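You operate a simulated robot arm through the tools that you are given. There is no shell and no other tool. Be economical: measure what you need, move in short steps, check, and stop when the job is done.

You are at the controls of a simulated two-armed robot. One attempt, no reset.

## Task
Feed the panel on the rollers, then the yellow ticket's panel, and stop.
Fine: the second starts in the slotted table; one pass each through the machine; stop once both are out; dials, stops, slider, guide, clamp and the line's other panels, boards, crates and wooden blocks stay.

The check looks at the end state, three seconds after you hand in, the way a careful person would. Anything else that was tipped, shoved, dropped, spilled or broken makes it a failure.

## Robot
Two 7-joint arms with two-finger parallel grippers on one trunk, on a base that drives. Base frame: it is fixed to the floor where the robot stands at the start and does not move with it; the origin is under the middle of the robot, x ahead of it, y to its left, z up. Units: m, degrees, N and s.
The left shoulder is at the start at [0.062, 0.196, 1.204], the right one opposite. Places, roughly: black button [3.5, 1, 1]; black slider [1.4, 0.1, 1]; blue guide [3.1, -0.4, 0.9]; blue stop [3.3, 2.7, 0.5]; fence clamp [2.5, 0.1, 1]; green button [3.4, 1, 1]; green stop [2.3, 0.1, 1]; grey panel [7.75, -1.25, 0.25]; heat dial [5.1, 0.4, 1]; height wheel [4.5, 0.3, 1.1]; long board [2, -0.5, 0.5]; mode dial [3.5, 1.1, 1]; orange crate [7.5, -1, 0.25]; orange stop [3.1, 0.1, 1]; speed dial [3.3, 1.1, 1]; white board [3, 3, 0.5]. Payload 1.57 kg a hand.
The TCP of each hand is the grasp point between the finger pads, 0.03 m short of the fingertips. In the tool frame z runs along the fingers and y along their closing line. The gripper opens to 0.11 m. The fingers are 0.024 m wide and 0.012 m thick; the gripper's body (0.048 by 0.112 m) begins 0.078 m behind the TCP.
Orientation is that of the tool frame in the base frame, as a unit quaternion [w, x, y, z]. With the fingers straight down and closing along the base's y, the tool's x points along the base's -x, its y along +y and its z along -z.

## Interface
- The arms move only by the tool apply_moves. It takes "left_rows", "right_rows" or both (then of equal length, played together; a hand with none holds still); each is a list of rows, each a list of 7 numbers: the shift along the base's x, y, z in mm, then the turn, a rotation vector about the base's x, y, z in degrees, then the opening in per cent of the stroke, from 0 (shut) to 100 (fully open). In form: [[dx, dy, dz, wx, wy, wz, fingers], ...]. A call has 1 to 12 rows; each row is the pose to reach, as a shift and turn from the pose commanded when the call began. A row lasts 0.2 s, in which the tool goes at most 0.05 m and 8.6 degrees; a call with a longer step from one row to the next is refused whole, and so is a gripper value outside its range. Where a pose cannot be reached the arm comes as near as it can. A force on the tool above 40 N (or 10 N above the force at the start of the call, whichever is more), or a blocked arm, ends the call early, and 0.2 s more pass. Each finger travels about 0.072 m/s and halts on what it meets, pressing with about 28 N; the grip force reading is that of the motor and also rises with nothing between the fingers. The clock runs only during rows and for 0.2 s after the last one: add rows that repeat a pose to give the fingers time. The reply holds the time, the measured pose of the TCP, the force on the tool along the base axes, the opening and the grip force, in the units named above and with some noise, with the torque about the TCP (base axes, N m) and any sound that the robot's microphone picked up.
- Cameras (640 x 400 px; columns grow to the right, rows downward): "scene" is now at [0.0773, -0.0308, 1.7784]; the picture's right is [-0.35, -0.94, -0.00], its down [-0.79, 0.30, -0.54] and it looks along [0.51, -0.19, -0.84] (base axes); focal length 272 px, centre (320, 200). "left" rides on the left gripper at [0.07, -0.016, -0.141] in its tool frame; the picture's right is [0.23, 0.97, 0.00], its down [-0.86, 0.20, -0.48] and it looks along [-0.47, 0.11, 0.88] (tool axes); focal length 222 px, centre (320, 200). "right" rides on the right gripper at [0.07, 0.016, -0.141] in its tool frame; the picture's right is [-0.23, 0.97, 0.00], its down [-0.85, -0.20, -0.48] and it looks along [-0.47, -0.11, 0.88] (tool axes); focal length 222 px, centre (320, 200). There is no depth. A picture from a camera that has moved, and an enlarged one, comes with that camera's place and axes in the base frame and with its lens. The place of the scene camera against the robot may be out by one fixed shift of up to 0.025 m in any direction.
- snapshot(camera): a new picture of that camera. The clock stands still meanwhile.
- lift_body(by): slides the trunk up (or, below 0, down) by that many m; the arms and the scene camera ride with it, the base frame stays. It gives what a move gives, with no picture.
- steer(legs): drives the robot by 1 to 6 legs, each [ahead, left, turn to the left] in m, m and degrees, along the robot's own axes; the way and the turn of a leg run together, so that a leg with both is an arc; at most 1.5 m and 180 degrees a leg. The arms and the cameras ride along, it lands a little off, and it stops where it bumps. It gives what a move gives.
- aim_head(pan, tilt): turns the head with the scene camera to pan (to the left, within 86 degrees either way) and tilt (down, from -29 to 69), counted from straight ahead of the robot. It gives what a move gives.
- zoom(camera, box): a new picture of the part [left, top, right, bottom] of that camera's present view, enlarged. The clock stands still meanwhile.
- sign_off(): hands the job in; it is judged then, once.

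Go step by step. Nothing tells you exact positions but the pictures and the camera data: compare them with the known pose of the tool, close in by small moves and look again before you grip or let go. The budget is 120 turns and 92 pictures, counting those below and the enlarged ones. Unless the task says otherwise, let go and move clear before handing in, and close with one line.

The tools are called after "Emit:" as name(argument=value, ...) on one line, values as JSON. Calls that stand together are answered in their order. apply_moves: Moves the arms, as the interface text tells. Its arguments: {"type":"object","properties":{"left_rows":{"type":"array","items":{"type":"array","items":{"type":"number"}}},"right_rows":{"type":"array","items":{"type":"array","items":{"type":"number"}}}},"required":[]} The other tools are called the same way: lift_body (by) slides the trunk up or down; steer (legs) drives the base; aim_head (pan, tilt) turns the head that bears the scene camera; snapshot (camera) takes a picture; zoom (camera, box) takes an enlarged picture of a part of a camera's view; sign_off () hands the job in.

At the start:

```text
t: 0.0
left_ee_pos: [0.4503, 0.0287, 1.1577]
left_ee_rot: [0.0, 0.0, 1.0, 0.0]
left_wrist_force: [-0.4, -0.3, -0.2]
left_wrist_torque: [0.0, 0.02, 0.0]
left_width: 0.1098
left_grip_force: 0.0
right_ee_pos: [0.3515, -0.2818, 1.2097]
right_ee_rot: [0.0, 0.0, 1.0, 0.001]
right_wrist_force: [0.0, 0.8, -0.2]
right_wrist_torque: [0.05, 0.01, 0.02]
right_width: 0.1101
right_grip_force: 0.1
trunk travel left (down, up): [-0.8, 0.19]
robot x, y, heading: [0.0041, -0.0001, -0.1]
head pan, tilt: [-20.6, 57.1]
```

scene: 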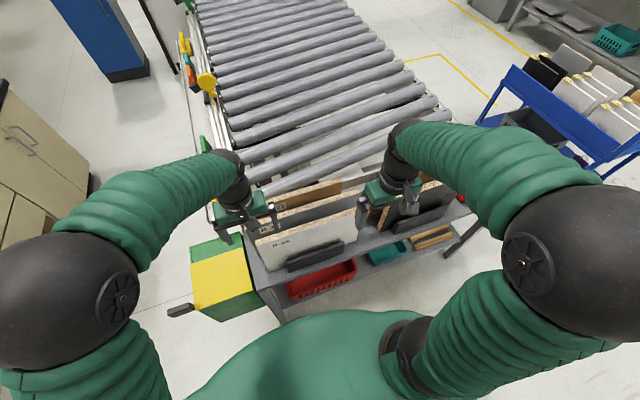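
right: 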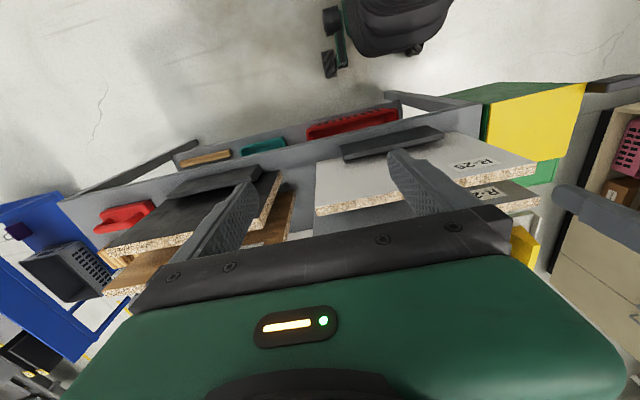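
left: 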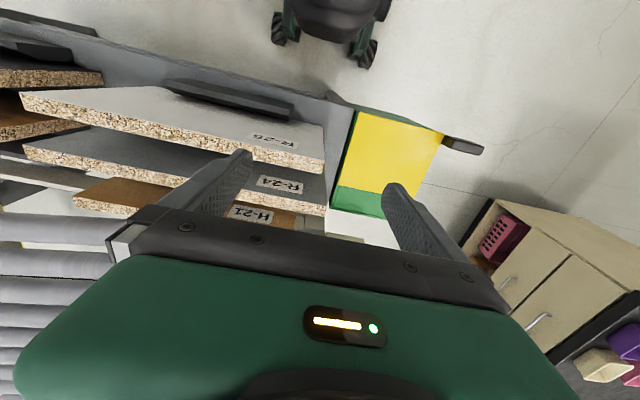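

I see the slotted table in front of me, holding several labelled panels, with a roller line behind it. I'll look ahead and around to find the machine, the tickets and the panel on the rollers.

Emit:
aim_head(pan=0, tilt=20)

Emit:
snapshot(camera="scene")

```text
t: 1.0
left_ee_pos: [0.4494, 0.028, 1.1589]
left_ee_rot: [0.0, 0.0, 1.0, 0.0]
left_wrist_force: [0.2, -0.3, -0.1]
left_wrist_torque: [0.01, 0.01, 0.0]
left_width: 0.1102
left_grip_force: 0.1
right_ee_pos: [0.3501, -0.2821, 1.2109]
right_ee_rot: [0.0, 0.0, 1.0, 0.0]
right_wrist_force: [-0.2, 1.1, 0.4]
right_wrist_torque: [0.02, 0.01, -0.01]
right_width: 0.11
right_grip_force: 0.0
trunk travel left (down, up): [-0.8, 0.19]
robot x, y, heading: [0.0001, 0.0012, 0.2]
head pan, tilt: [0.0, 20.0]
```

```text
88 pictures are left
camera scene: at [0.1049, -0.0062, 1.8329], right [0.0, -1.0, 0.0], down [-0.34, 0.0, -0.94], along [0.94, 0.0, -0.34], focal length 272 px, centre (320, 200)
```

scene: 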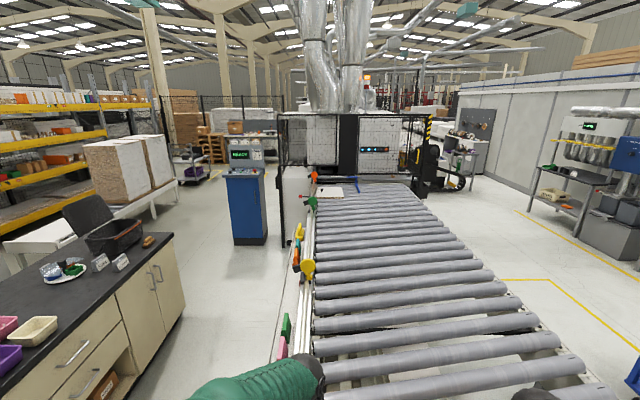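

The roller line leads to a machine about 3 m ahead, and a white panel sits on the rollers near its mouth. I'll zoom in on the mouth, the console and the stops.

Emit:
zoom(camera="scene", box=[270, 100, 430, 200])

Emit:
zoom(camera="scene", box=[220, 160, 380, 260])

Emit:
zoom(camera="scene", box=[216, 130, 296, 180])

Emit:
zoom(camera="scene", box=[480, 80, 640, 180])

```text
4.00 times, centred on (350, 150) of scene
camera zoom: at [0.1049, -0.0062, 1.8329], right [0.0, -1.0, 0.0], down [-0.34, 0.0, -0.94], along [0.94, 0.0, -0.34], focal length 1089 px, centre (200, 400)
```

zoom: 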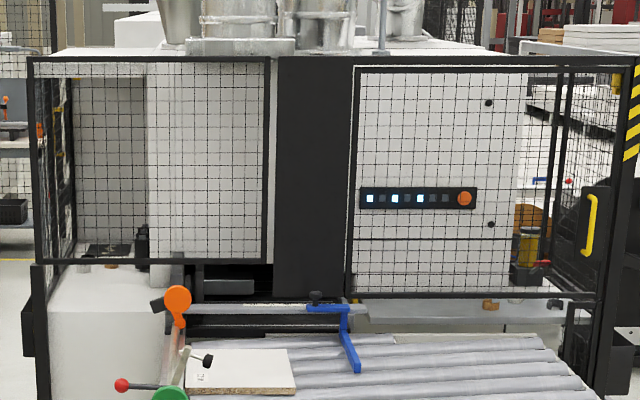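

```text
4.00 times, centred on (300, 210) of scene
camera zoom: at [0.1049, -0.0062, 1.8329], right [0.0, -1.0, 0.0], down [-0.34, 0.0, -0.94], along [0.94, 0.0, -0.34], focal length 1089 px, centre (400, 160)
```

zoom: 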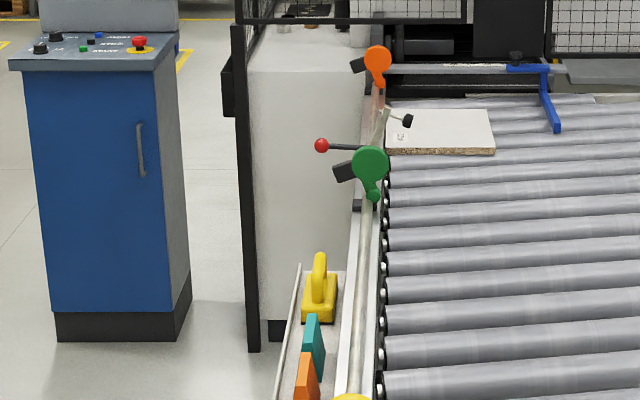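

```text
8.00 times, centred on (256, 155) of scene
camera zoom: at [0.1049, -0.0062, 1.8329], right [0.0, -1.0, 0.0], down [-0.34, 0.0, -0.94], along [0.94, 0.0, -0.34], focal length 2177 px, centre (832, 560)
```

zoom: 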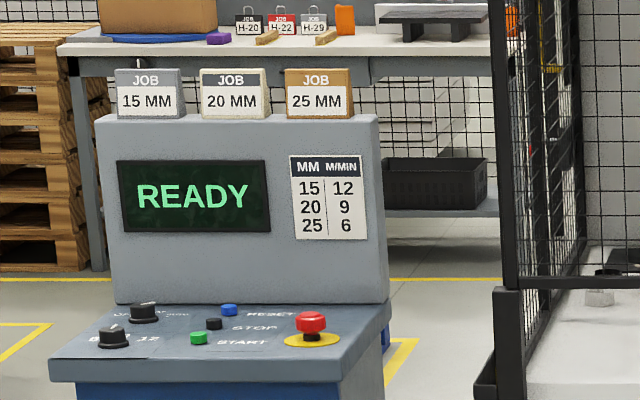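

```text
4.00 times, centred on (560, 130) of scene
camera zoom: at [0.1049, -0.0062, 1.8329], right [0.0, -1.0, 0.0], down [-0.34, 0.0, -0.94], along [0.94, 0.0, -0.34], focal length 1089 px, centre (-640, 480)
```

zoom: 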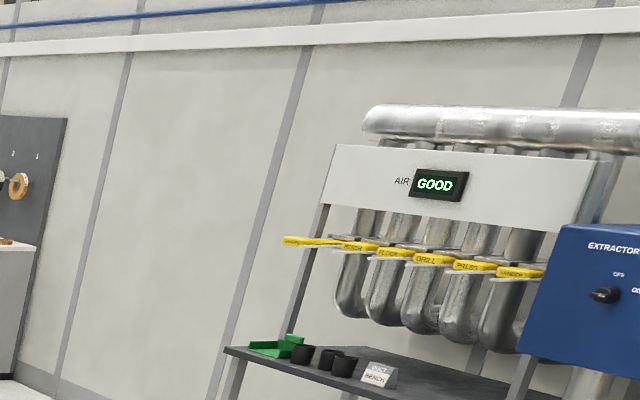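

The console reads READY. I still need to find the yellow ticket, so I'll check the left counter, the console text, the surroundings and the right side.

Emit:
zoom(camera="scene", box=[0, 200, 160, 300])

Emit:
aim_head(pan=-60, tilt=25)

Emit:
snapshot(camera="scene")

Emit:
aim_head(pan=70, tilt=25)

Emit:
snapshot(camera="scene")

```text
4.00 times, centred on (80, 250) of scene
camera zoom: at [0.1049, -0.0062, 1.8329], right [0.0, -1.0, 0.0], down [-0.34, 0.0, -0.94], along [0.94, 0.0, -0.34], focal length 1089 px, centre (1280, 0)
```

zoom: 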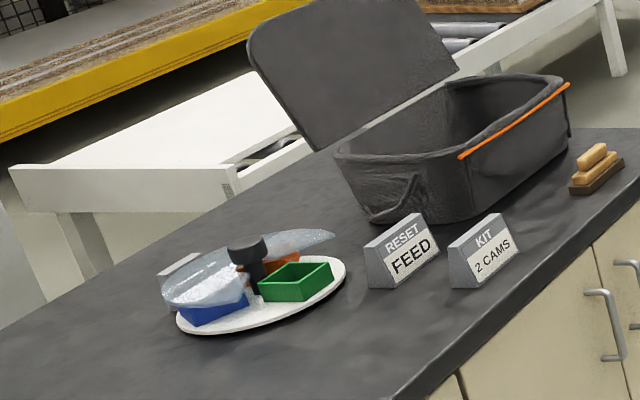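

```text
t: 2.3
left_ee_pos: [0.4482, 0.0278, 1.1587]
left_ee_rot: [-0.001, 0.0, 1.0, 0.001]
left_wrist_force: [0.5, 0.6, -0.1]
left_wrist_torque: [0.02, -0.01, 0.03]
left_width: 0.1098
left_grip_force: 0.1
right_ee_pos: [0.3501, -0.2818, 1.2094]
right_ee_rot: [0.001, -0.001, 1.0, 0.001]
right_wrist_force: [0.2, -0.5, 0.2]
right_wrist_torque: [0.01, 0.0, -0.03]
right_width: 0.1103
right_grip_force: 0.2
trunk travel left (down, up): [-0.8, 0.19]
robot x, y, heading: [-0.0003, 0.0012, 0.1]
head pan, tilt: [-60.0, 25.0]
```

```text
82 pictures are left
camera scene: at [0.058, -0.086, 1.8249], right [-0.87, -0.5, 0.0], down [-0.21, 0.37, -0.91], along [0.45, -0.78, -0.42], focal length 272 px, centre (320, 200)
```

scene: 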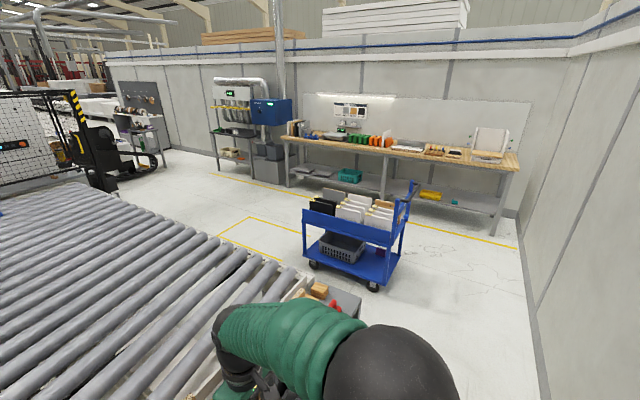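

```text
t: 4.4
left_ee_pos: [0.4482, 0.0285, 1.1585]
left_ee_rot: [-0.001, 0.0, 1.0, 0.0]
left_wrist_force: [0.3, -0.5, -0.8]
left_wrist_torque: [-0.02, 0.06, -0.03]
left_width: 0.11
left_grip_force: 0.0
right_ee_pos: [0.3506, -0.2822, 1.2111]
right_ee_rot: [-0.001, 0.0, 1.0, 0.001]
right_wrist_force: [0.5, -0.3, -0.6]
right_wrist_torque: [0.0, -0.03, 0.02]
right_width: 0.1103
right_grip_force: 0.1
trunk travel left (down, up): [-0.8, 0.19]
robot x, y, heading: [-0.0023, 0.0021, 0.1]
head pan, tilt: [70.0, 25.0]
```

```text
81 pictures are left
camera scene: at [0.0435, 0.0804, 1.8251], right [0.94, -0.34, 0.0], down [-0.15, -0.4, -0.91], along [0.31, 0.85, -0.42], focal length 272 px, centre (320, 200)
```

scene: 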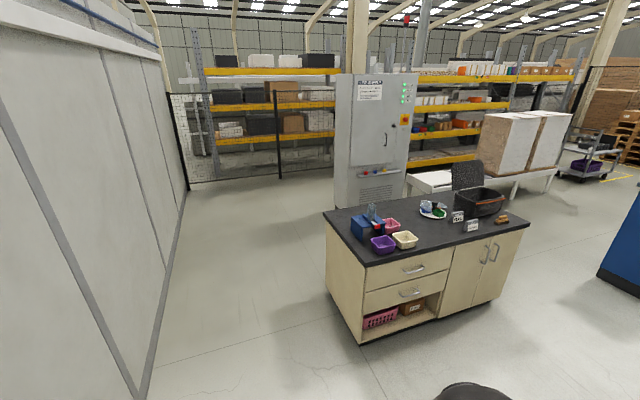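

There is a card rack above the right-hand bench and a notice on the cabinet to the left. I'll zoom in on both.

Emit:
zoom(camera="scene", box=[340, 70, 420, 120])

Emit:
aim_head(pan=-60, tilt=20)

Emit:
zoom(camera="scene", box=[290, 75, 410, 150])

Emit:
zoom(camera="scene", box=[280, 160, 440, 260])

```text
8.00 times, centred on (380, 95) of scene
camera zoom: at [0.0435, 0.0804, 1.8251], right [0.94, -0.34, 0.0], down [-0.15, -0.4, -0.91], along [0.31, 0.85, -0.42], focal length 2177 px, centre (-160, 1040)
```

zoom: 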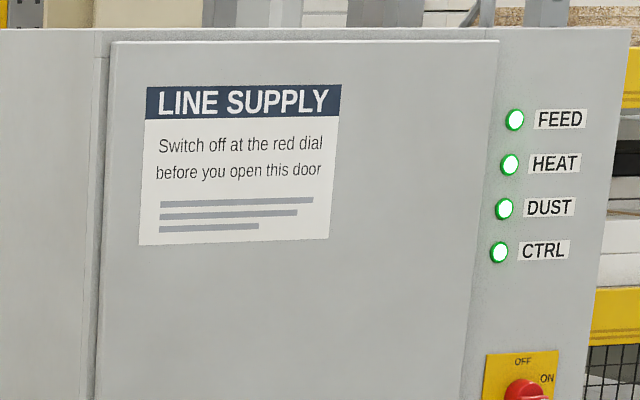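

```text
t: 6.5
left_ee_pos: [0.449, 0.028, 1.1585]
left_ee_rot: [0.0, 0.0, 1.0, 0.0]
left_wrist_force: [-0.2, -0.3, -0.5]
left_wrist_torque: [-0.03, 0.0, 0.02]
left_width: 0.11
left_grip_force: 0.1
right_ee_pos: [0.3506, -0.2816, 1.2099]
right_ee_rot: [0.0, 0.0, 1.0, 0.001]
right_wrist_force: [0.0, -0.8, 0.9]
right_wrist_torque: [-0.02, 0.01, -0.01]
right_width: 0.1098
right_grip_force: 0.1
trunk travel left (down, up): [-0.8, 0.19]
robot x, y, heading: [-0.0024, 0.0009, 0.0]
head pan, tilt: [-60.0, 20.0]
```

```text
5.33 times, centred on (350, 112) of scene
camera zoom: at [0.0585, -0.0869, 1.833], right [-0.87, -0.5, 0.0], down [-0.17, 0.3, -0.94], along [0.47, -0.81, -0.34], focal length 1452 px, centre (160, 667)
```

zoom: 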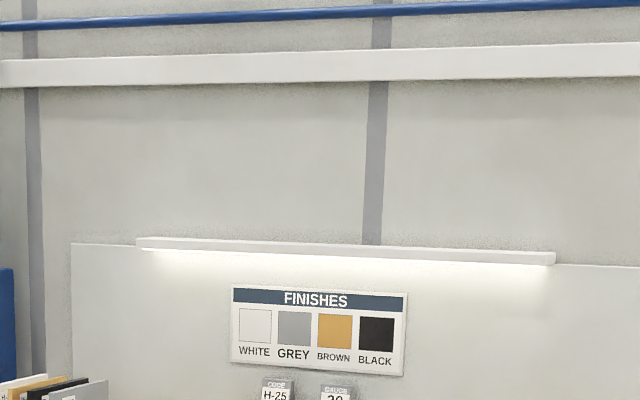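

```text
4.00 times, centred on (360, 210) of scene
camera zoom: at [0.0585, -0.0869, 1.833], right [-0.87, -0.5, 0.0], down [-0.17, 0.3, -0.94], along [0.47, -0.81, -0.34], focal length 1089 px, centre (160, 160)
```

zoom: 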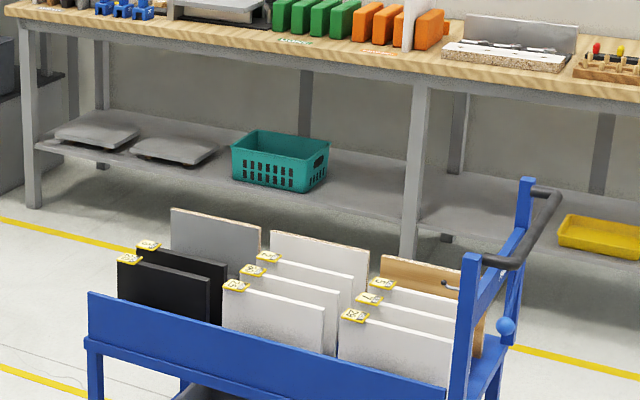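

The trolley panels carry yellow tags, and the bench has CODE and GAUGE cards. I'll look along the bench for the yellow ticket.

Emit:
zoom(camera="scene", box=[280, 110, 420, 198])

Emit:
zoom(camera="scene", box=[90, 70, 290, 195])

Emit:
aim_head(pan=10, tilt=10)

Emit:
zoom(camera="scene", box=[240, 80, 400, 180])

Emit:
aim_head(pan=0, tilt=69)

Emit:
snapshot(camera="scene")

```text
4.55 times, centred on (350, 154) of scene
camera zoom: at [0.0585, -0.0869, 1.833], right [-0.87, -0.5, 0.0], down [-0.17, 0.3, -0.94], along [0.47, -0.81, -0.34], focal length 1237 px, centre (184, 409)
```

zoom: 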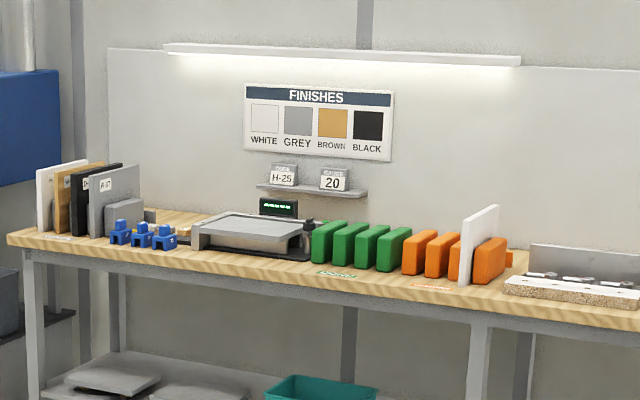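

```text
3.20 times, centred on (190, 132) of scene
camera zoom: at [0.0585, -0.0869, 1.833], right [-0.87, -0.5, 0.0], down [-0.17, 0.3, -0.94], along [0.47, -0.81, -0.34], focal length 871 px, centre (736, 416)
```

zoom: 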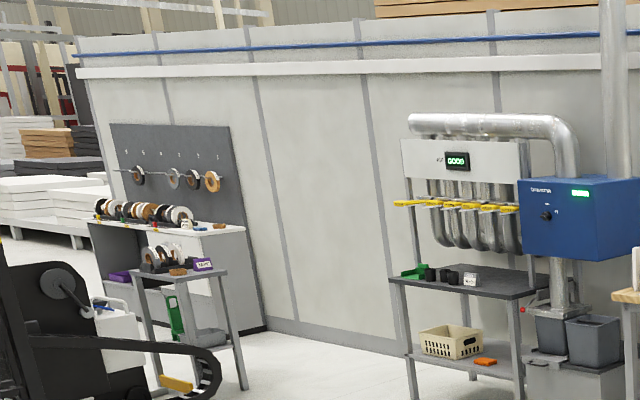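

```text
t: 8.0
left_ee_pos: [0.448, 0.0287, 1.1588]
left_ee_rot: [0.0, 0.0, 1.0, -0.001]
left_wrist_force: [0.2, 0.1, 0.1]
left_wrist_torque: [0.0, 0.0, 0.03]
left_width: 0.1098
left_grip_force: 0.1
right_ee_pos: [0.3512, -0.2814, 1.2114]
right_ee_rot: [0.0, 0.0, 1.0, 0.001]
right_wrist_force: [0.0, 0.2, 0.4]
right_wrist_torque: [0.0, 0.07, -0.03]
right_width: 0.11
right_grip_force: 0.1
trunk travel left (down, up): [-0.8, 0.19]
robot x, y, heading: [0.0021, 0.0029, -0.1]
head pan, tilt: [10.0, 10.0]
```

```text
4.00 times, centred on (320, 130) of scene
camera zoom: at [0.1036, 0.0099, 1.8493], right [0.17, -0.98, 0.0], down [-0.17, -0.03, -0.98], along [0.97, 0.17, -0.18], focal length 1089 px, centre (320, 480)
```

zoom: 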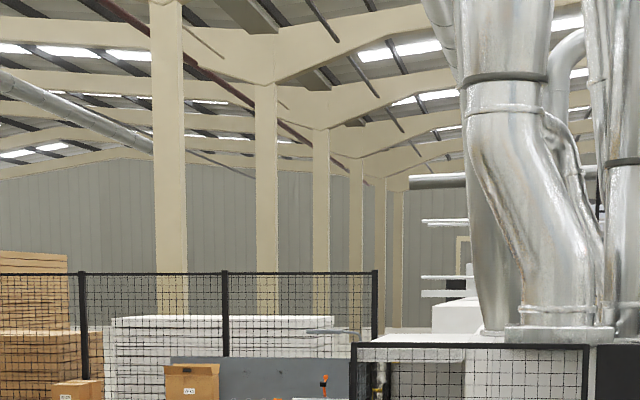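

```text
t: 9.2
left_ee_pos: [0.4494, 0.0278, 1.1586]
left_ee_rot: [0.0, -0.001, 1.0, 0.001]
left_wrist_force: [-0.1, 0.2, 0.0]
left_wrist_torque: [-0.03, 0.0, 0.01]
left_width: 0.1101
left_grip_force: 0.1
right_ee_pos: [0.3502, -0.2818, 1.2101]
right_ee_rot: [-0.001, 0.0, 1.0, 0.001]
right_wrist_force: [0.0, -0.9, -0.3]
right_wrist_torque: [0.03, -0.01, 0.0]
right_width: 0.11
right_grip_force: 0.0
trunk travel left (down, up): [-0.8, 0.19]
robot x, y, heading: [-0.003, -0.0033, -0.2]
head pan, tilt: [0.0, 68.8]
```

```text
74 pictures are left
camera scene: at [0.0678, -0.0062, 1.7656], right [0.0, -1.0, 0.0], down [-0.93, 0.0, -0.36], along [0.36, 0.0, -0.93], focal length 272 px, centre (320, 200)
```

scene: 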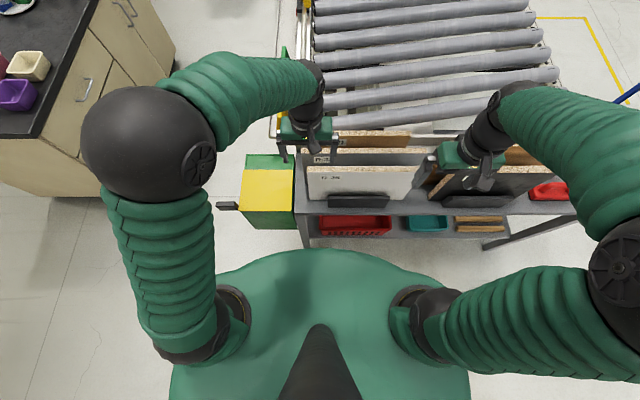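

The slotted table holds panels marked R-25, R-2?, H-21 and more. The JOB tickets seem to be on the far bench near the console, so I'll zoom there.

Emit:
aim_head(pan=12, tilt=15)

Emit:
zoom(camera="scene", box=[290, 135, 370, 185])

Emit:
zoom(camera="scene", box=[200, 120, 320, 195])

```text
t: 10.5
left_ee_pos: [0.4485, 0.0283, 1.1585]
left_ee_rot: [0.0, -0.001, 1.0, 0.0]
left_wrist_force: [-0.1, -0.5, 0.5]
left_wrist_torque: [-0.02, 0.0, -0.02]
left_width: 0.1101
left_grip_force: 0.0
right_ee_pos: [0.3511, -0.2823, 1.2101]
right_ee_rot: [0.001, 0.0, 1.0, 0.001]
right_wrist_force: [0.1, 0.3, -0.7]
right_wrist_torque: [0.0, -0.04, 0.03]
right_width: 0.1101
right_grip_force: 0.2
trunk travel left (down, up): [-0.8, 0.19]
robot x, y, heading: [0.0007, 0.0008, 0.1]
head pan, tilt: [12.0, 15.0]
```

```text
8.00 times, centred on (330, 160) of scene
camera zoom: at [0.1033, 0.0132, 1.8411], right [0.21, -0.98, 0.0], down [-0.26, -0.05, -0.97], along [0.94, 0.2, -0.26], focal length 2177 px, centre (240, 520)
```

zoom: 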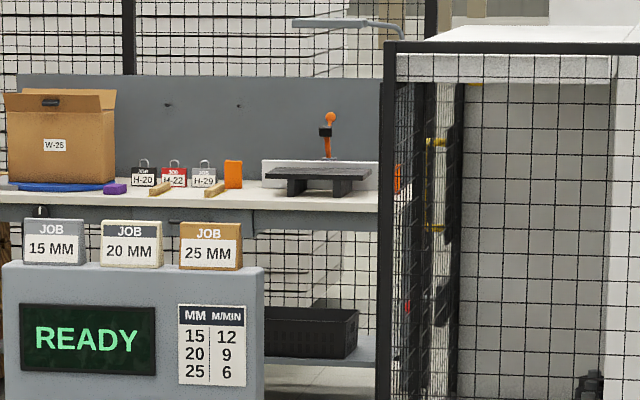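

```text
5.33 times, centred on (260, 158) of scene
camera zoom: at [0.1033, 0.0132, 1.8411], right [0.21, -0.98, 0.0], down [-0.26, -0.05, -0.97], along [0.94, 0.2, -0.26], focal length 1452 px, centre (640, 427)
```

zoom: 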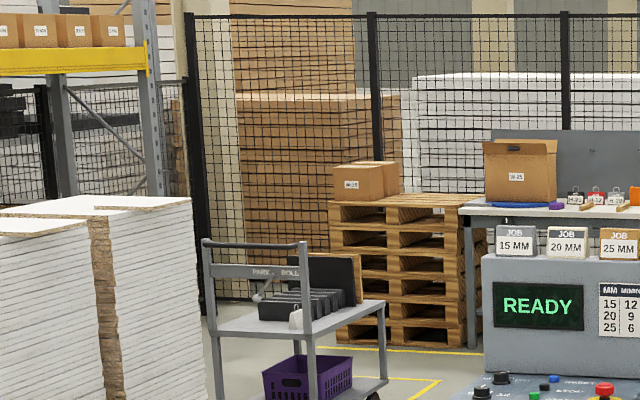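

The tickets on the far bench are black H-20, red H-22 and grey H-29, with no yellow one. I'll check behind me and look further around the line.

Emit:
aim_head(pan=-25, tilt=15)

Emit:
zoom(camera="scene", box=[220, 100, 420, 225])

Emit:
aim_head(pan=20, tilt=55)

Emit:
snapshot(camera="scene")

Emit:
aim_head(pan=60, tilt=40)

Emit:
zoom(camera="scene", box=[240, 50, 560, 250])

```text
t: 11.5
left_ee_pos: [0.4501, 0.0283, 1.1582]
left_ee_rot: [0.001, 0.0, 1.0, 0.0]
left_wrist_force: [0.4, -0.6, 0.4]
left_wrist_torque: [0.0, 0.0, 0.01]
left_width: 0.1098
left_grip_force: 0.1
right_ee_pos: [0.3501, -0.2818, 1.2102]
right_ee_rot: [0.0, 0.0, 1.0, 0.001]
right_wrist_force: [0.1, 0.2, -0.2]
right_wrist_torque: [0.02, 0.0, -0.05]
right_width: 0.1098
right_grip_force: 0.0
trunk travel left (down, up): [-0.8, 0.19]
robot x, y, heading: [0.0021, -0.0009, -0.1]
head pan, tilt: [-25.0, 15.0]
```

```text
3.20 times, centred on (320, 162) of scene
camera zoom: at [0.0966, -0.0457, 1.8411], right [-0.42, -0.91, 0.0], down [-0.24, 0.11, -0.97], along [0.88, -0.41, -0.26], focal length 871 px, centre (320, 320)
```

zoom: 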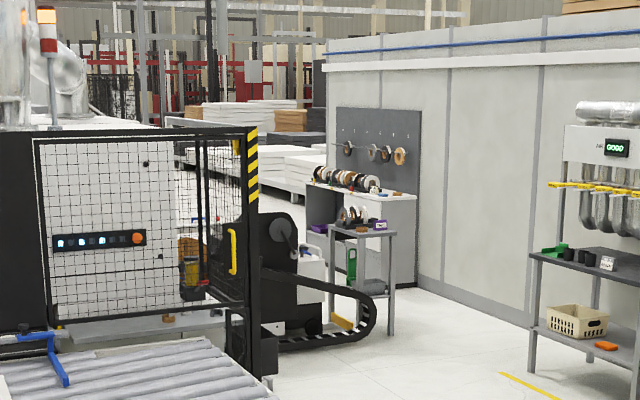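

```text
t: 12.6
left_ee_pos: [0.4486, 0.0276, 1.1582]
left_ee_rot: [0.0, 0.0, 1.0, 0.0]
left_wrist_force: [0.3, 0.1, -0.2]
left_wrist_torque: [0.0, 0.01, -0.01]
left_width: 0.11
left_grip_force: 0.0
right_ee_pos: [0.3502, -0.2818, 1.2103]
right_ee_rot: [0.0, 0.0, 1.0, 0.001]
right_wrist_force: [0.2, 0.6, -0.6]
right_wrist_torque: [0.02, -0.01, -0.03]
right_width: 0.1101
right_grip_force: 0.1
trunk travel left (down, up): [-0.8, 0.19]
robot x, y, heading: [-0.0006, -0.0016, 0.2]
head pan, tilt: [20.0, 55.0]
```

```text
70 pictures are left
camera scene: at [0.0796, 0.0185, 1.781], right [0.34, -0.94, 0.0], down [-0.77, -0.28, -0.57], along [0.54, 0.2, -0.82], focal length 272 px, centre (320, 200)
```

scene: 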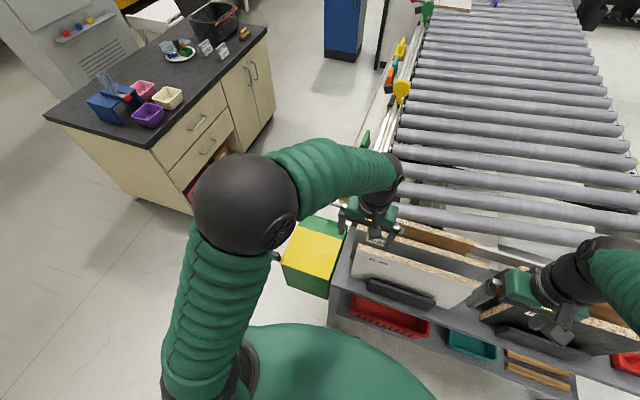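

```text
t: 13.7
left_ee_pos: [0.4488, 0.0274, 1.159]
left_ee_rot: [0.0, 0.001, 1.0, 0.0]
left_wrist_force: [0.1, -0.1, 0.2]
left_wrist_torque: [-0.01, 0.0, 0.02]
left_width: 0.11
left_grip_force: 0.0
right_ee_pos: [0.3504, -0.2822, 1.209]
right_ee_rot: [0.0, 0.0, 1.0, 0.001]
right_wrist_force: [0.1, 0.6, -0.9]
right_wrist_torque: [0.02, -0.03, 0.0]
right_width: 0.1102
right_grip_force: 0.1
trunk travel left (down, up): [-0.8, 0.19]
robot x, y, heading: [0.003, -0.0003, -0.3]
head pan, tilt: [60.0, 40.0]
```

```text
2.00 times, centred on (400, 150) of scene
camera zoom: at [0.0544, 0.0675, 1.8017], right [0.87, -0.5, 0.0], down [-0.32, -0.56, -0.77], along [0.38, 0.66, -0.64], focal length 544 px, centre (160, 300)
```

zoom: 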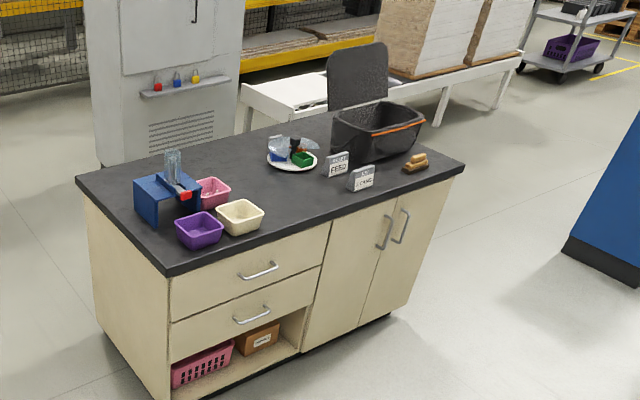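

No yellow ticket is visible from here. I'll raise the trunk a little for clearance, then strafe into the left aisle (y≈0.65) and go forward to look from there.

Emit:
lift_body(by=0.12)

Emit:
steer(legs=[[-0.1, 0, 0], [0, 0.64, 0]])

Emit:
aim_head(pan=0, tilt=40)

Emit:
snapshot(camera="scene")

```text
t: 15.2
left_ee_pos: [0.4488, 0.0276, 1.2775]
left_ee_rot: [0.0, 0.0, 1.0, 0.0]
left_wrist_force: [-0.8, -0.2, 1.2]
left_wrist_torque: [0.02, -0.01, 0.01]
left_width: 0.1101
left_grip_force: 0.0
right_ee_pos: [0.3502, -0.2816, 1.33]
right_ee_rot: [0.0, 0.0, 1.0, 0.001]
right_wrist_force: [-0.1, -0.8, -0.4]
right_wrist_torque: [-0.01, -0.01, -0.01]
right_width: 0.11
right_grip_force: 0.0
trunk travel left (down, up): [-0.92, 0.07]
robot x, y, heading: [-0.0004, -0.0052, -0.0]
head pan, tilt: [60.0, 40.0]
```

```text
t: 19.5
left_ee_pos: [0.3482, 0.6561, 1.2789]
left_ee_rot: [0.0, 0.001, 1.0, 0.002]
left_wrist_force: [0.9, -0.4, -0.2]
left_wrist_torque: [0.02, -0.01, 0.04]
left_width: 0.11
left_grip_force: 0.1
right_ee_pos: [0.2507, 0.3449, 1.3292]
right_ee_rot: [0.0, 0.001, 1.0, 0.002]
right_wrist_force: [-0.5, -0.2, 0.3]
right_wrist_torque: [0.04, 0.0, 0.02]
right_width: 0.1099
right_grip_force: 0.1
trunk travel left (down, up): [-0.92, 0.07]
robot x, y, heading: [-0.1028, 0.6327, -0.0]
head pan, tilt: [60.0, 40.0]
```

```text
t: 20.8
left_ee_pos: [0.3486, 0.6586, 1.2788]
left_ee_rot: [0.0, 0.001, 1.0, 0.0]
left_wrist_force: [-0.6, 0.7, -0.2]
left_wrist_torque: [0.01, -0.01, 0.0]
left_width: 0.1097
left_grip_force: 0.1
right_ee_pos: [0.2495, 0.3509, 1.3297]
right_ee_rot: [0.0, 0.001, 1.0, 0.0]
right_wrist_force: [0.6, 0.1, 0.6]
right_wrist_torque: [0.03, 0.0, -0.02]
right_width: 0.11
right_grip_force: 0.0
trunk travel left (down, up): [-0.92, 0.07]
robot x, y, heading: [-0.0988, 0.6281, 0.1]
head pan, tilt: [0.0, 40.0]
```

```text
68 pictures are left
camera scene: at [-0.0027, 0.6264, 1.9216], right [0.0, -1.0, 0.0], down [-0.64, 0.0, -0.76], along [0.76, 0.0, -0.64], focal length 272 px, centre (320, 200)
```

scene: 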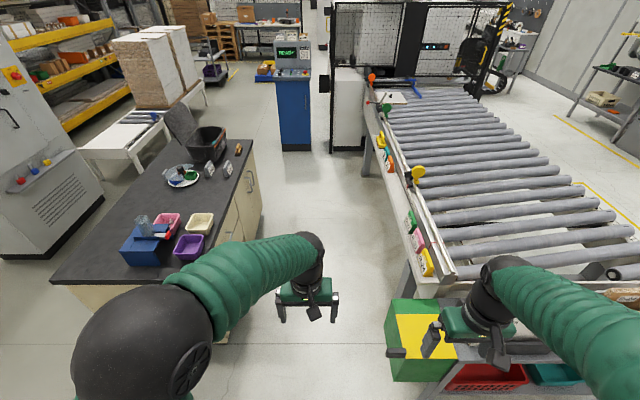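

There are coloured tickets (green, pink, yellow, and more further on) along the side of the rail. I'll zoom in on them.

Emit:
zoom(camera="scene", box=[380, 190, 480, 290])

Emit:
zoom(camera="scene", box=[270, 30, 430, 130])

```text
4.00 times, centred on (430, 240) of scene
camera zoom: at [-0.0027, 0.6264, 1.9216], right [0.0, -1.0, 0.0], down [-0.64, 0.0, -0.76], along [0.76, 0.0, -0.64], focal length 1089 px, centre (-120, 40)
```

zoom: 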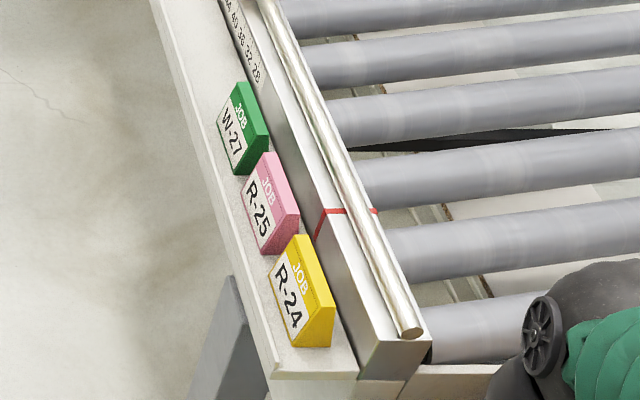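

```text
4.00 times, centred on (350, 80) of scene
camera zoom: at [-0.0027, 0.6264, 1.9216], right [0.0, -1.0, 0.0], down [-0.64, 0.0, -0.76], along [0.76, 0.0, -0.64], focal length 1089 px, centre (200, 680)
```

zoom: 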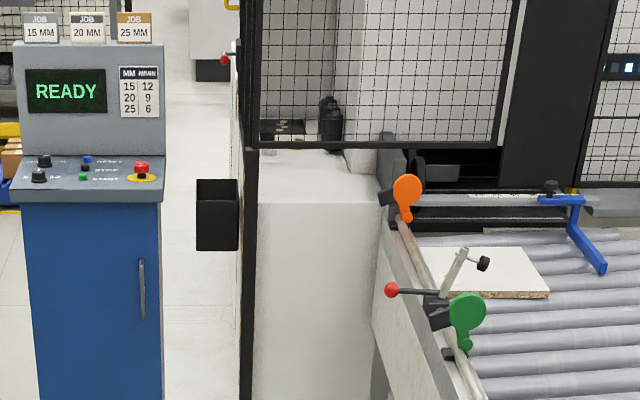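

The yellow ticket reads R-24, so the second panel is R-24 in the slotted table. Now I'll drive up the aisle toward the panel on the rollers.

Emit:
steer(legs=[[1.5, 0.03, 0], [0.35, 0, 0]])

Emit:
aim_head(pan=-25, tilt=40)

Emit:
snapshot(camera="scene")

```text
refused: leg 1 is longer than a leg can be; nothing moved
```

```text
t: 21.7
left_ee_pos: [0.3486, 0.6589, 1.2787]
left_ee_rot: [0.0, 0.001, 1.0, 0.0]
left_wrist_force: [0.0, -0.3, 0.4]
left_wrist_torque: [-0.02, 0.0, -0.03]
left_width: 0.1099
left_grip_force: 0.1
right_ee_pos: [0.2494, 0.3485, 1.331]
right_ee_rot: [0.0, 0.001, 1.0, 0.0]
right_wrist_force: [-1.1, 0.4, -0.6]
right_wrist_torque: [-0.05, -0.04, -0.01]
right_width: 0.11
right_grip_force: 0.0
trunk travel left (down, up): [-0.92, 0.07]
robot x, y, heading: [-0.0988, 0.6318, -0.2]
head pan, tilt: [-25.0, 40.0]
```

```text
65 pictures are left
camera scene: at [-0.0107, 0.5892, 1.9216], right [-0.42, -0.91, 0.0], down [-0.58, 0.27, -0.76], along [0.69, -0.32, -0.64], focal length 272 px, centre (320, 200)
```

scene: 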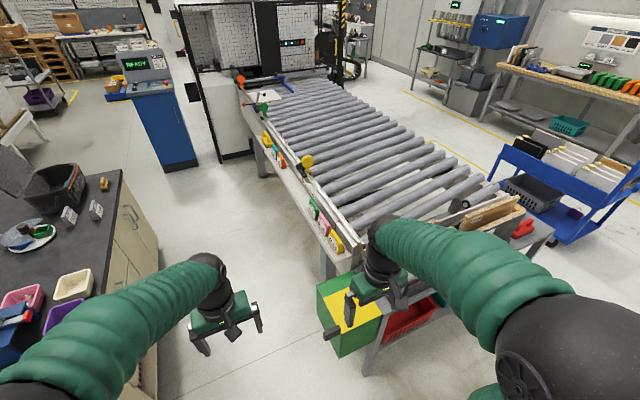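

The leg was slightly too long and was refused, so I'll split it.

Emit:
steer(legs=[[1.2, 0.02, 0], [0.65, 0.02, 0]])

Emit:
snapshot(camera="scene")

```text
t: 30.9
left_ee_pos: [2.1924, 0.6811, 1.2793]
left_ee_rot: [0.002, 0.006, 1.0, 0.0]
left_wrist_force: [0.1, 1.0, 0.3]
left_wrist_torque: [0.0, -0.04, 0.0]
left_width: 0.1101
left_grip_force: 0.1
right_ee_pos: [2.0901, 0.3718, 1.3311]
right_ee_rot: [0.003, 0.005, 1.0, 0.0]
right_wrist_force: [-0.6, -0.5, 0.1]
right_wrist_torque: [-0.01, 0.0, -0.01]
right_width: 0.1099
right_grip_force: 0.0
trunk travel left (down, up): [-0.92, 0.07]
robot x, y, heading: [1.7456, 0.6597, -0.8]
head pan, tilt: [-25.0, 40.0]
```

```text
64 pictures are left
camera scene: at [1.8315, 0.6154, 1.9219], right [-0.43, -0.9, 0.0], down [-0.58, 0.28, -0.77], along [0.69, -0.33, -0.64], focal length 272 px, centre (320, 200)
```

scene: 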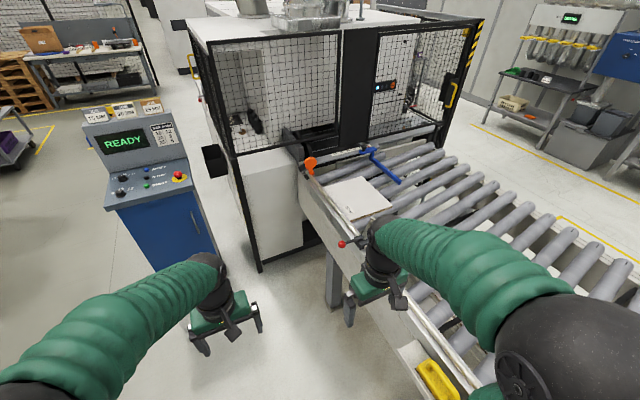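

The panel is at about (2.80, -0.10), just short of the machine mouth. I'll zoom in on the mouth, stop, guide and console.

Emit:
zoom(camera="scene", box=[280, 115, 440, 215])

Emit:
zoom(camera="scene", box=[80, 95, 208, 215])

```text
4.00 times, centred on (360, 165) of scene
camera zoom: at [1.8315, 0.6154, 1.9219], right [-0.43, -0.9, 0.0], down [-0.58, 0.28, -0.77], along [0.69, -0.33, -0.64], focal length 1089 px, centre (160, 340)
```

zoom: 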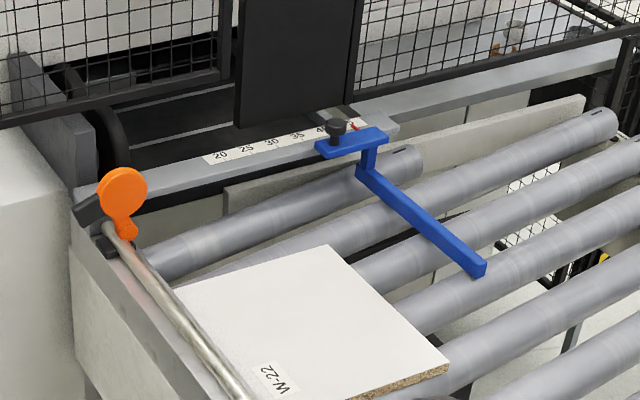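

```text
3.33 times, centred on (144, 155) of scene
camera zoom: at [1.8315, 0.6154, 1.9219], right [-0.43, -0.9, 0.0], down [-0.58, 0.28, -0.77], along [0.69, -0.33, -0.64], focal length 907 px, centre (907, 350)
```

zoom: 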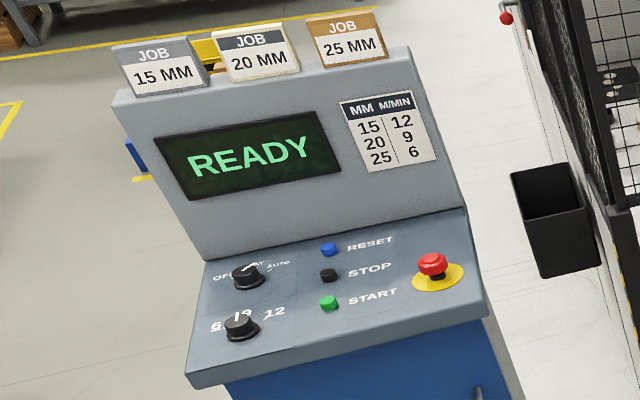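

The roller panel is W-22, at x≈2.67–2.99 and y≈-0.22–0.05, lying against the fence. I'll move to about (2.62, 0.75), from where the left hand can reach the console and the right hand the panel.

Emit:
steer(legs=[[0.85, 0.1, 0.8]])

Emit:
aim_head(pan=20, tilt=45)

Emit:
snapshot(camera="scene")

Emit:
aim_head(pan=-50, tilt=45)

Emit:
snapshot(camera="scene")

```text
t: 35.5
left_ee_pos: [3.0394, 0.7942, 1.279]
left_ee_rot: [0.002, -0.007, 1.0, 0.0]
left_wrist_force: [0.2, 0.5, -0.2]
left_wrist_torque: [0.02, 0.0, 0.01]
left_width: 0.1102
left_grip_force: 0.0
right_ee_pos: [2.9462, 0.4826, 1.3306]
right_ee_rot: [0.001, -0.006, 1.0, 0.0]
right_wrist_force: [0.7, 0.4, 0.6]
right_wrist_torque: [0.03, 0.0, -0.03]
right_width: 0.1101
right_grip_force: 0.1
trunk travel left (down, up): [-0.92, 0.07]
robot x, y, heading: [2.5923, 0.7603, 0.8]
head pan, tilt: [-25.0, 40.0]
```

```text
t: 36.6
left_ee_pos: [3.0411, 0.7939, 1.2795]
left_ee_rot: [0.002, -0.007, 1.0, 0.0]
left_wrist_force: [1.8, -0.4, 0.8]
left_wrist_torque: [-0.01, -0.04, 0.02]
left_width: 0.11
left_grip_force: 0.1
right_ee_pos: [2.9481, 0.4829, 1.331]
right_ee_rot: [0.001, -0.006, 1.0, 0.0]
right_wrist_force: [0.0, -0.9, 0.2]
right_wrist_torque: [0.02, 0.02, -0.03]
right_width: 0.1102
right_grip_force: 0.1
trunk travel left (down, up): [-0.92, 0.07]
robot x, y, heading: [2.5972, 0.7601, 0.6]
head pan, tilt: [20.0, 45.0]
```

```text
61 pictures are left
camera scene: at [2.6829, 0.783, 1.9144], right [0.35, -0.94, 0.0], down [-0.66, -0.25, -0.71], along [0.66, 0.25, -0.71], focal length 272 px, centre (320, 200)
```

scene: 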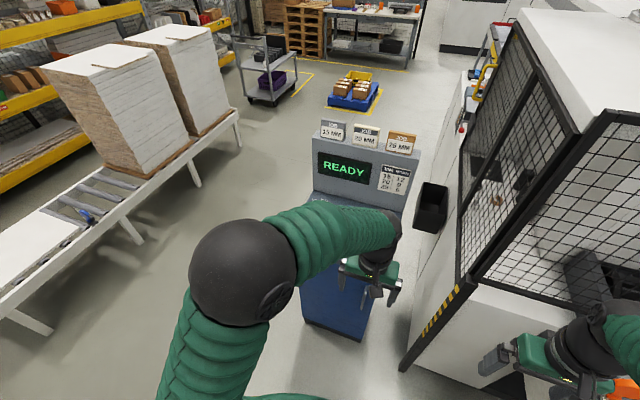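

```text
t: 38.0
left_ee_pos: [3.041, 0.7939, 1.2788]
left_ee_rot: [0.001, -0.008, 1.0, -0.001]
left_wrist_force: [-0.3, -0.3, 0.0]
left_wrist_torque: [0.0, 0.02, 0.0]
left_width: 0.1101
left_grip_force: 0.0
right_ee_pos: [2.9475, 0.4824, 1.3328]
right_ee_rot: [0.0, -0.007, 1.0, 0.0]
right_wrist_force: [0.0, 0.1, -0.1]
right_wrist_torque: [0.04, -0.01, -0.02]
right_width: 0.1101
right_grip_force: 0.0
trunk travel left (down, up): [-0.92, 0.07]
robot x, y, heading: [2.592, 0.7585, 0.7]
head pan, tilt: [-50.0, 45.0]
```

```text
60 pictures are left
camera scene: at [2.6596, 0.6925, 1.9143], right [-0.76, -0.65, 0.0], down [-0.46, 0.54, -0.71], along [0.46, -0.53, -0.71], focal length 272 px, centre (320, 200)
```

scene: 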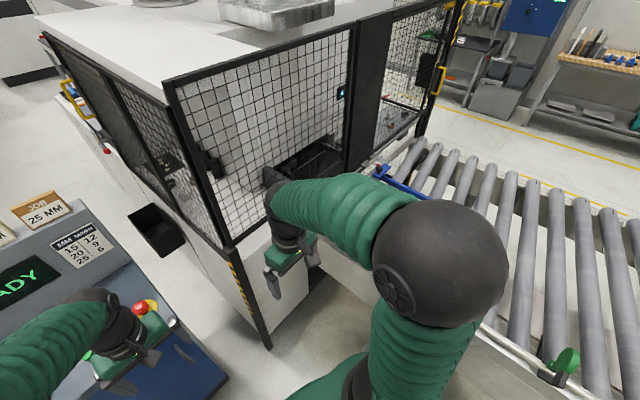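

The left arm hides the console face, so I'll move the left hand aside and look again.

Emit:
apply_moves(left_rows=[[-40, 30, 0, 0, 0, 0, 50], [-80, 60, 0, 0, 0, 0, 0], [-110, 100, 0, 0, 0, 0, 0], [-130, 145, 0, 0, 0, 0, 0], [-150, 190, 0, 0, 0, 0, 0], [-170, 235, 0, 0, 0, 0, 0], [-190, 280, 0, 0, 0, 0, 0], [-210, 320, 0, 0, 0, 0, 0]])

Emit:
aim_head(pan=8, tilt=45)

Emit:
snapshot(camera="scene")

```text
t: 39.8
left_ee_pos: [2.8284, 1.1169, 1.2777]
left_ee_rot: [0.001, -0.006, 1.0, -0.001]
left_wrist_force: [0.6, 0.2, 0.2]
left_wrist_torque: [-0.01, -0.01, -0.03]
left_width: 0.0001
left_grip_force: 21.2
right_ee_pos: [2.9461, 0.4841, 1.3312]
right_ee_rot: [0.001, -0.006, 1.0, -0.001]
right_wrist_force: [0.8, -0.1, -0.2]
right_wrist_torque: [0.01, -0.01, 0.02]
right_width: 0.1101
right_grip_force: 0.0
trunk travel left (down, up): [-0.92, 0.07]
robot x, y, heading: [2.5934, 0.7618, 0.8]
head pan, tilt: [-50.0, 45.0]
```

```text
t: 41.1
left_ee_pos: [2.8281, 1.1154, 1.279]
left_ee_rot: [0.001, -0.007, 1.0, -0.001]
left_wrist_force: [-0.2, -0.3, -0.6]
left_wrist_torque: [-0.03, 0.01, -0.01]
left_width: 0.0
left_grip_force: 21.5
right_ee_pos: [2.9464, 0.4841, 1.3314]
right_ee_rot: [0.001, -0.008, 1.0, 0.0]
right_wrist_force: [-0.5, -0.6, 0.3]
right_wrist_torque: [0.02, 0.03, 0.01]
right_width: 0.1101
right_grip_force: 0.1
trunk travel left (down, up): [-0.92, 0.07]
robot x, y, heading: [2.5937, 0.7582, 0.6]
head pan, tilt: [8.0, 45.0]
```

```text
59 pictures are left
camera scene: at [2.6853, 0.7684, 1.9144], right [0.15, -0.99, 0.0], down [-0.7, -0.11, -0.71], along [0.7, 0.11, -0.71], focal length 272 px, centre (320, 200)
```

scene: 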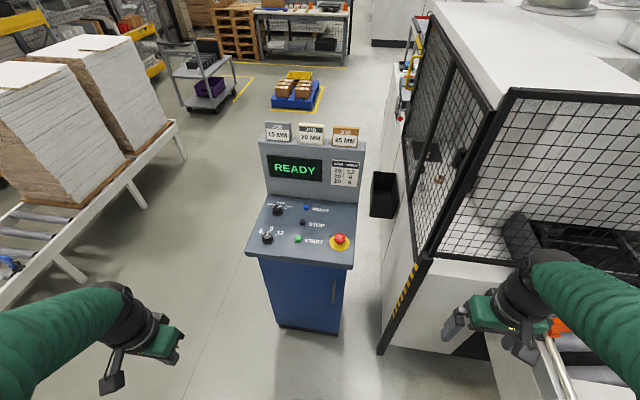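

Emit:
zoom(camera="scene", box=[245, 190, 365, 265])

```text
5.33 times, centred on (305, 228) of scene
camera zoom: at [2.6853, 0.7684, 1.9144], right [0.15, -0.99, 0.0], down [-0.7, -0.11, -0.71], along [0.7, 0.11, -0.71], focal length 1452 px, centre (400, 53)
```

zoom: 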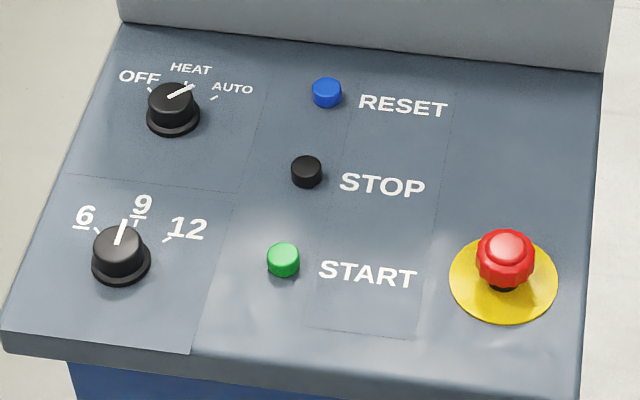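

The mode dial points to AUTO and the speed dial to 9, and both stay as they are. I put the green START at about (3.345, 0.965, 1.0), so I'll bring the closed left fingertips above it and check.

Emit:
apply_moves(left_rows=[[45, -13, 0, 0, 0, 0, 0], [90, -26, 0, 0, 0, 0, 0], [135, -39, 0, 0, 0, 0, 0], [180, -52, 0, 0, 0, 0, 0], [225, -65, 0, 0, 0, 0, 0], [270, -78, -10, 0, 0, 0, 0], [315, -91, -30, 0, 0, 0, 0], [360, -104, -45, 0, 0, 0, 0], [400, -117, -65, 0, 0, 0, 0], [440, -130, -80, 0, 0, 0, 0], [480, -140, -95, 0, 0, 0, 0], [517, -151, -115, 0, 0, 0, 0]])

Emit:
zoom(camera="scene", box=[220, 160, 380, 260])

```text
refused: row 7 steps farther than a row can; nothing moved
```

```text
4.00 times, centred on (300, 210) of scene
camera zoom: at [2.6853, 0.7684, 1.9144], right [0.15, -0.99, 0.0], down [-0.7, -0.11, -0.71], along [0.7, 0.11, -0.71], focal length 1089 px, centre (400, 160)
```

zoom: 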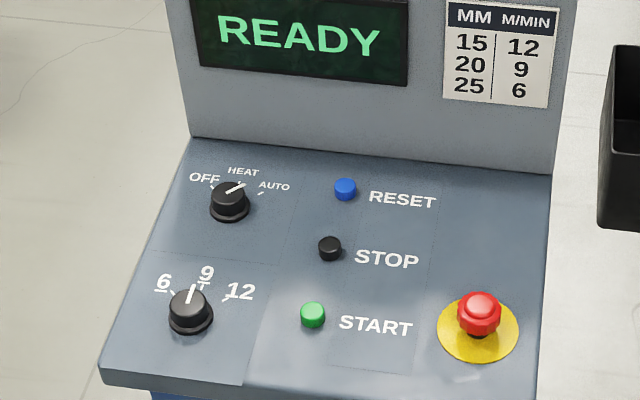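

One step was too long, so I'll resend with smaller steps.

Emit:
apply_moves(left_rows=[[44, -13, -9, 0, 0, 0, 0], [88, -26, -18, 0, 0, 0, 0], [132, -39, -27, 0, 0, 0, 0], [176, -52, -36, 0, 0, 0, 0], [220, -65, -45, 0, 0, 0, 0], [264, -78, -54, 0, 0, 0, 0], [308, -91, -63, 0, 0, 0, 0], [352, -104, -72, 0, 0, 0, 0], [396, -117, -81, 0, 0, 0, 0], [440, -130, -90, 0, 0, 0, 0], [484, -143, -99, 0, 0, 0, 0], [517, -151, -110, 0, 0, 0, 0]])

Emit:
snapshot(camera="scene")

Emit:
snapshot(camera="left")

```text
t: 43.7
left_ee_pos: [3.2775, 0.9706, 1.1818]
left_ee_rot: [0.001, -0.008, 1.0, 0.0]
left_wrist_force: [0.3, -0.4, 1.1]
left_wrist_torque: [-0.03, -0.01, -0.01]
left_width: 0.0
left_grip_force: 21.1
left hand out of reach, approached as far as the arm can: row 11, 12
right_ee_pos: [2.9446, 0.4828, 1.3325]
right_ee_rot: [0.001, -0.006, 1.0, 0.001]
right_wrist_force: [0.4, 0.8, 0.5]
right_wrist_torque: [-0.01, -0.01, 0.0]
right_width: 0.1103
right_grip_force: 0.1
trunk travel left (down, up): [-0.92, 0.07]
robot x, y, heading: [2.5943, 0.7565, 0.9]
head pan, tilt: [8.0, 45.0]
```

```text
56 pictures are left
camera scene: at [2.6855, 0.7676, 1.9145], right [0.15, -0.99, 0.0], down [-0.7, -0.11, -0.71], along [0.7, 0.11, -0.71], focal length 272 px, centre (320, 200)
```

scene: 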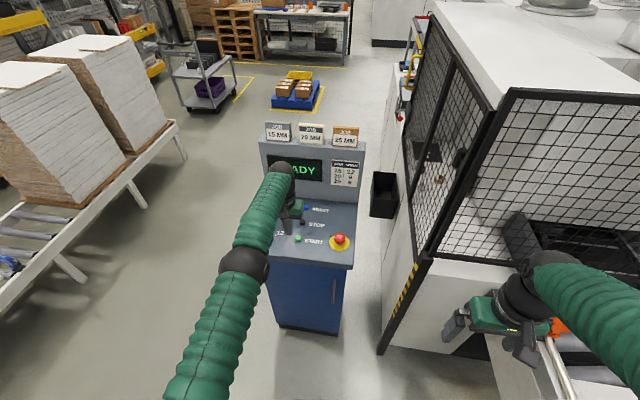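

```text
55 pictures are left
camera left: at [3.2072, 0.9528, 1.3221], right [-0.24, 0.97, 0.0], down [0.85, 0.21, 0.48], along [0.47, 0.11, -0.88], focal length 222 px, centre (320, 200)
```

left: 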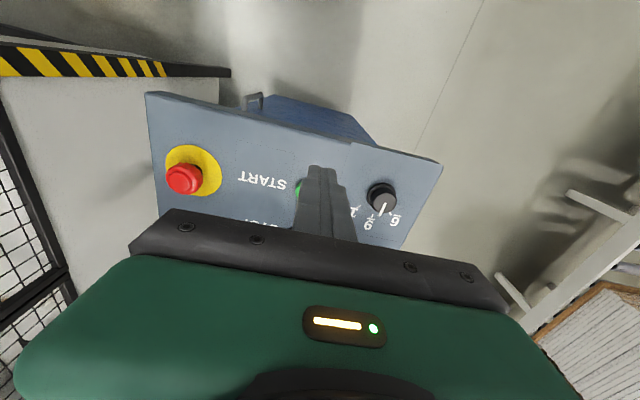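

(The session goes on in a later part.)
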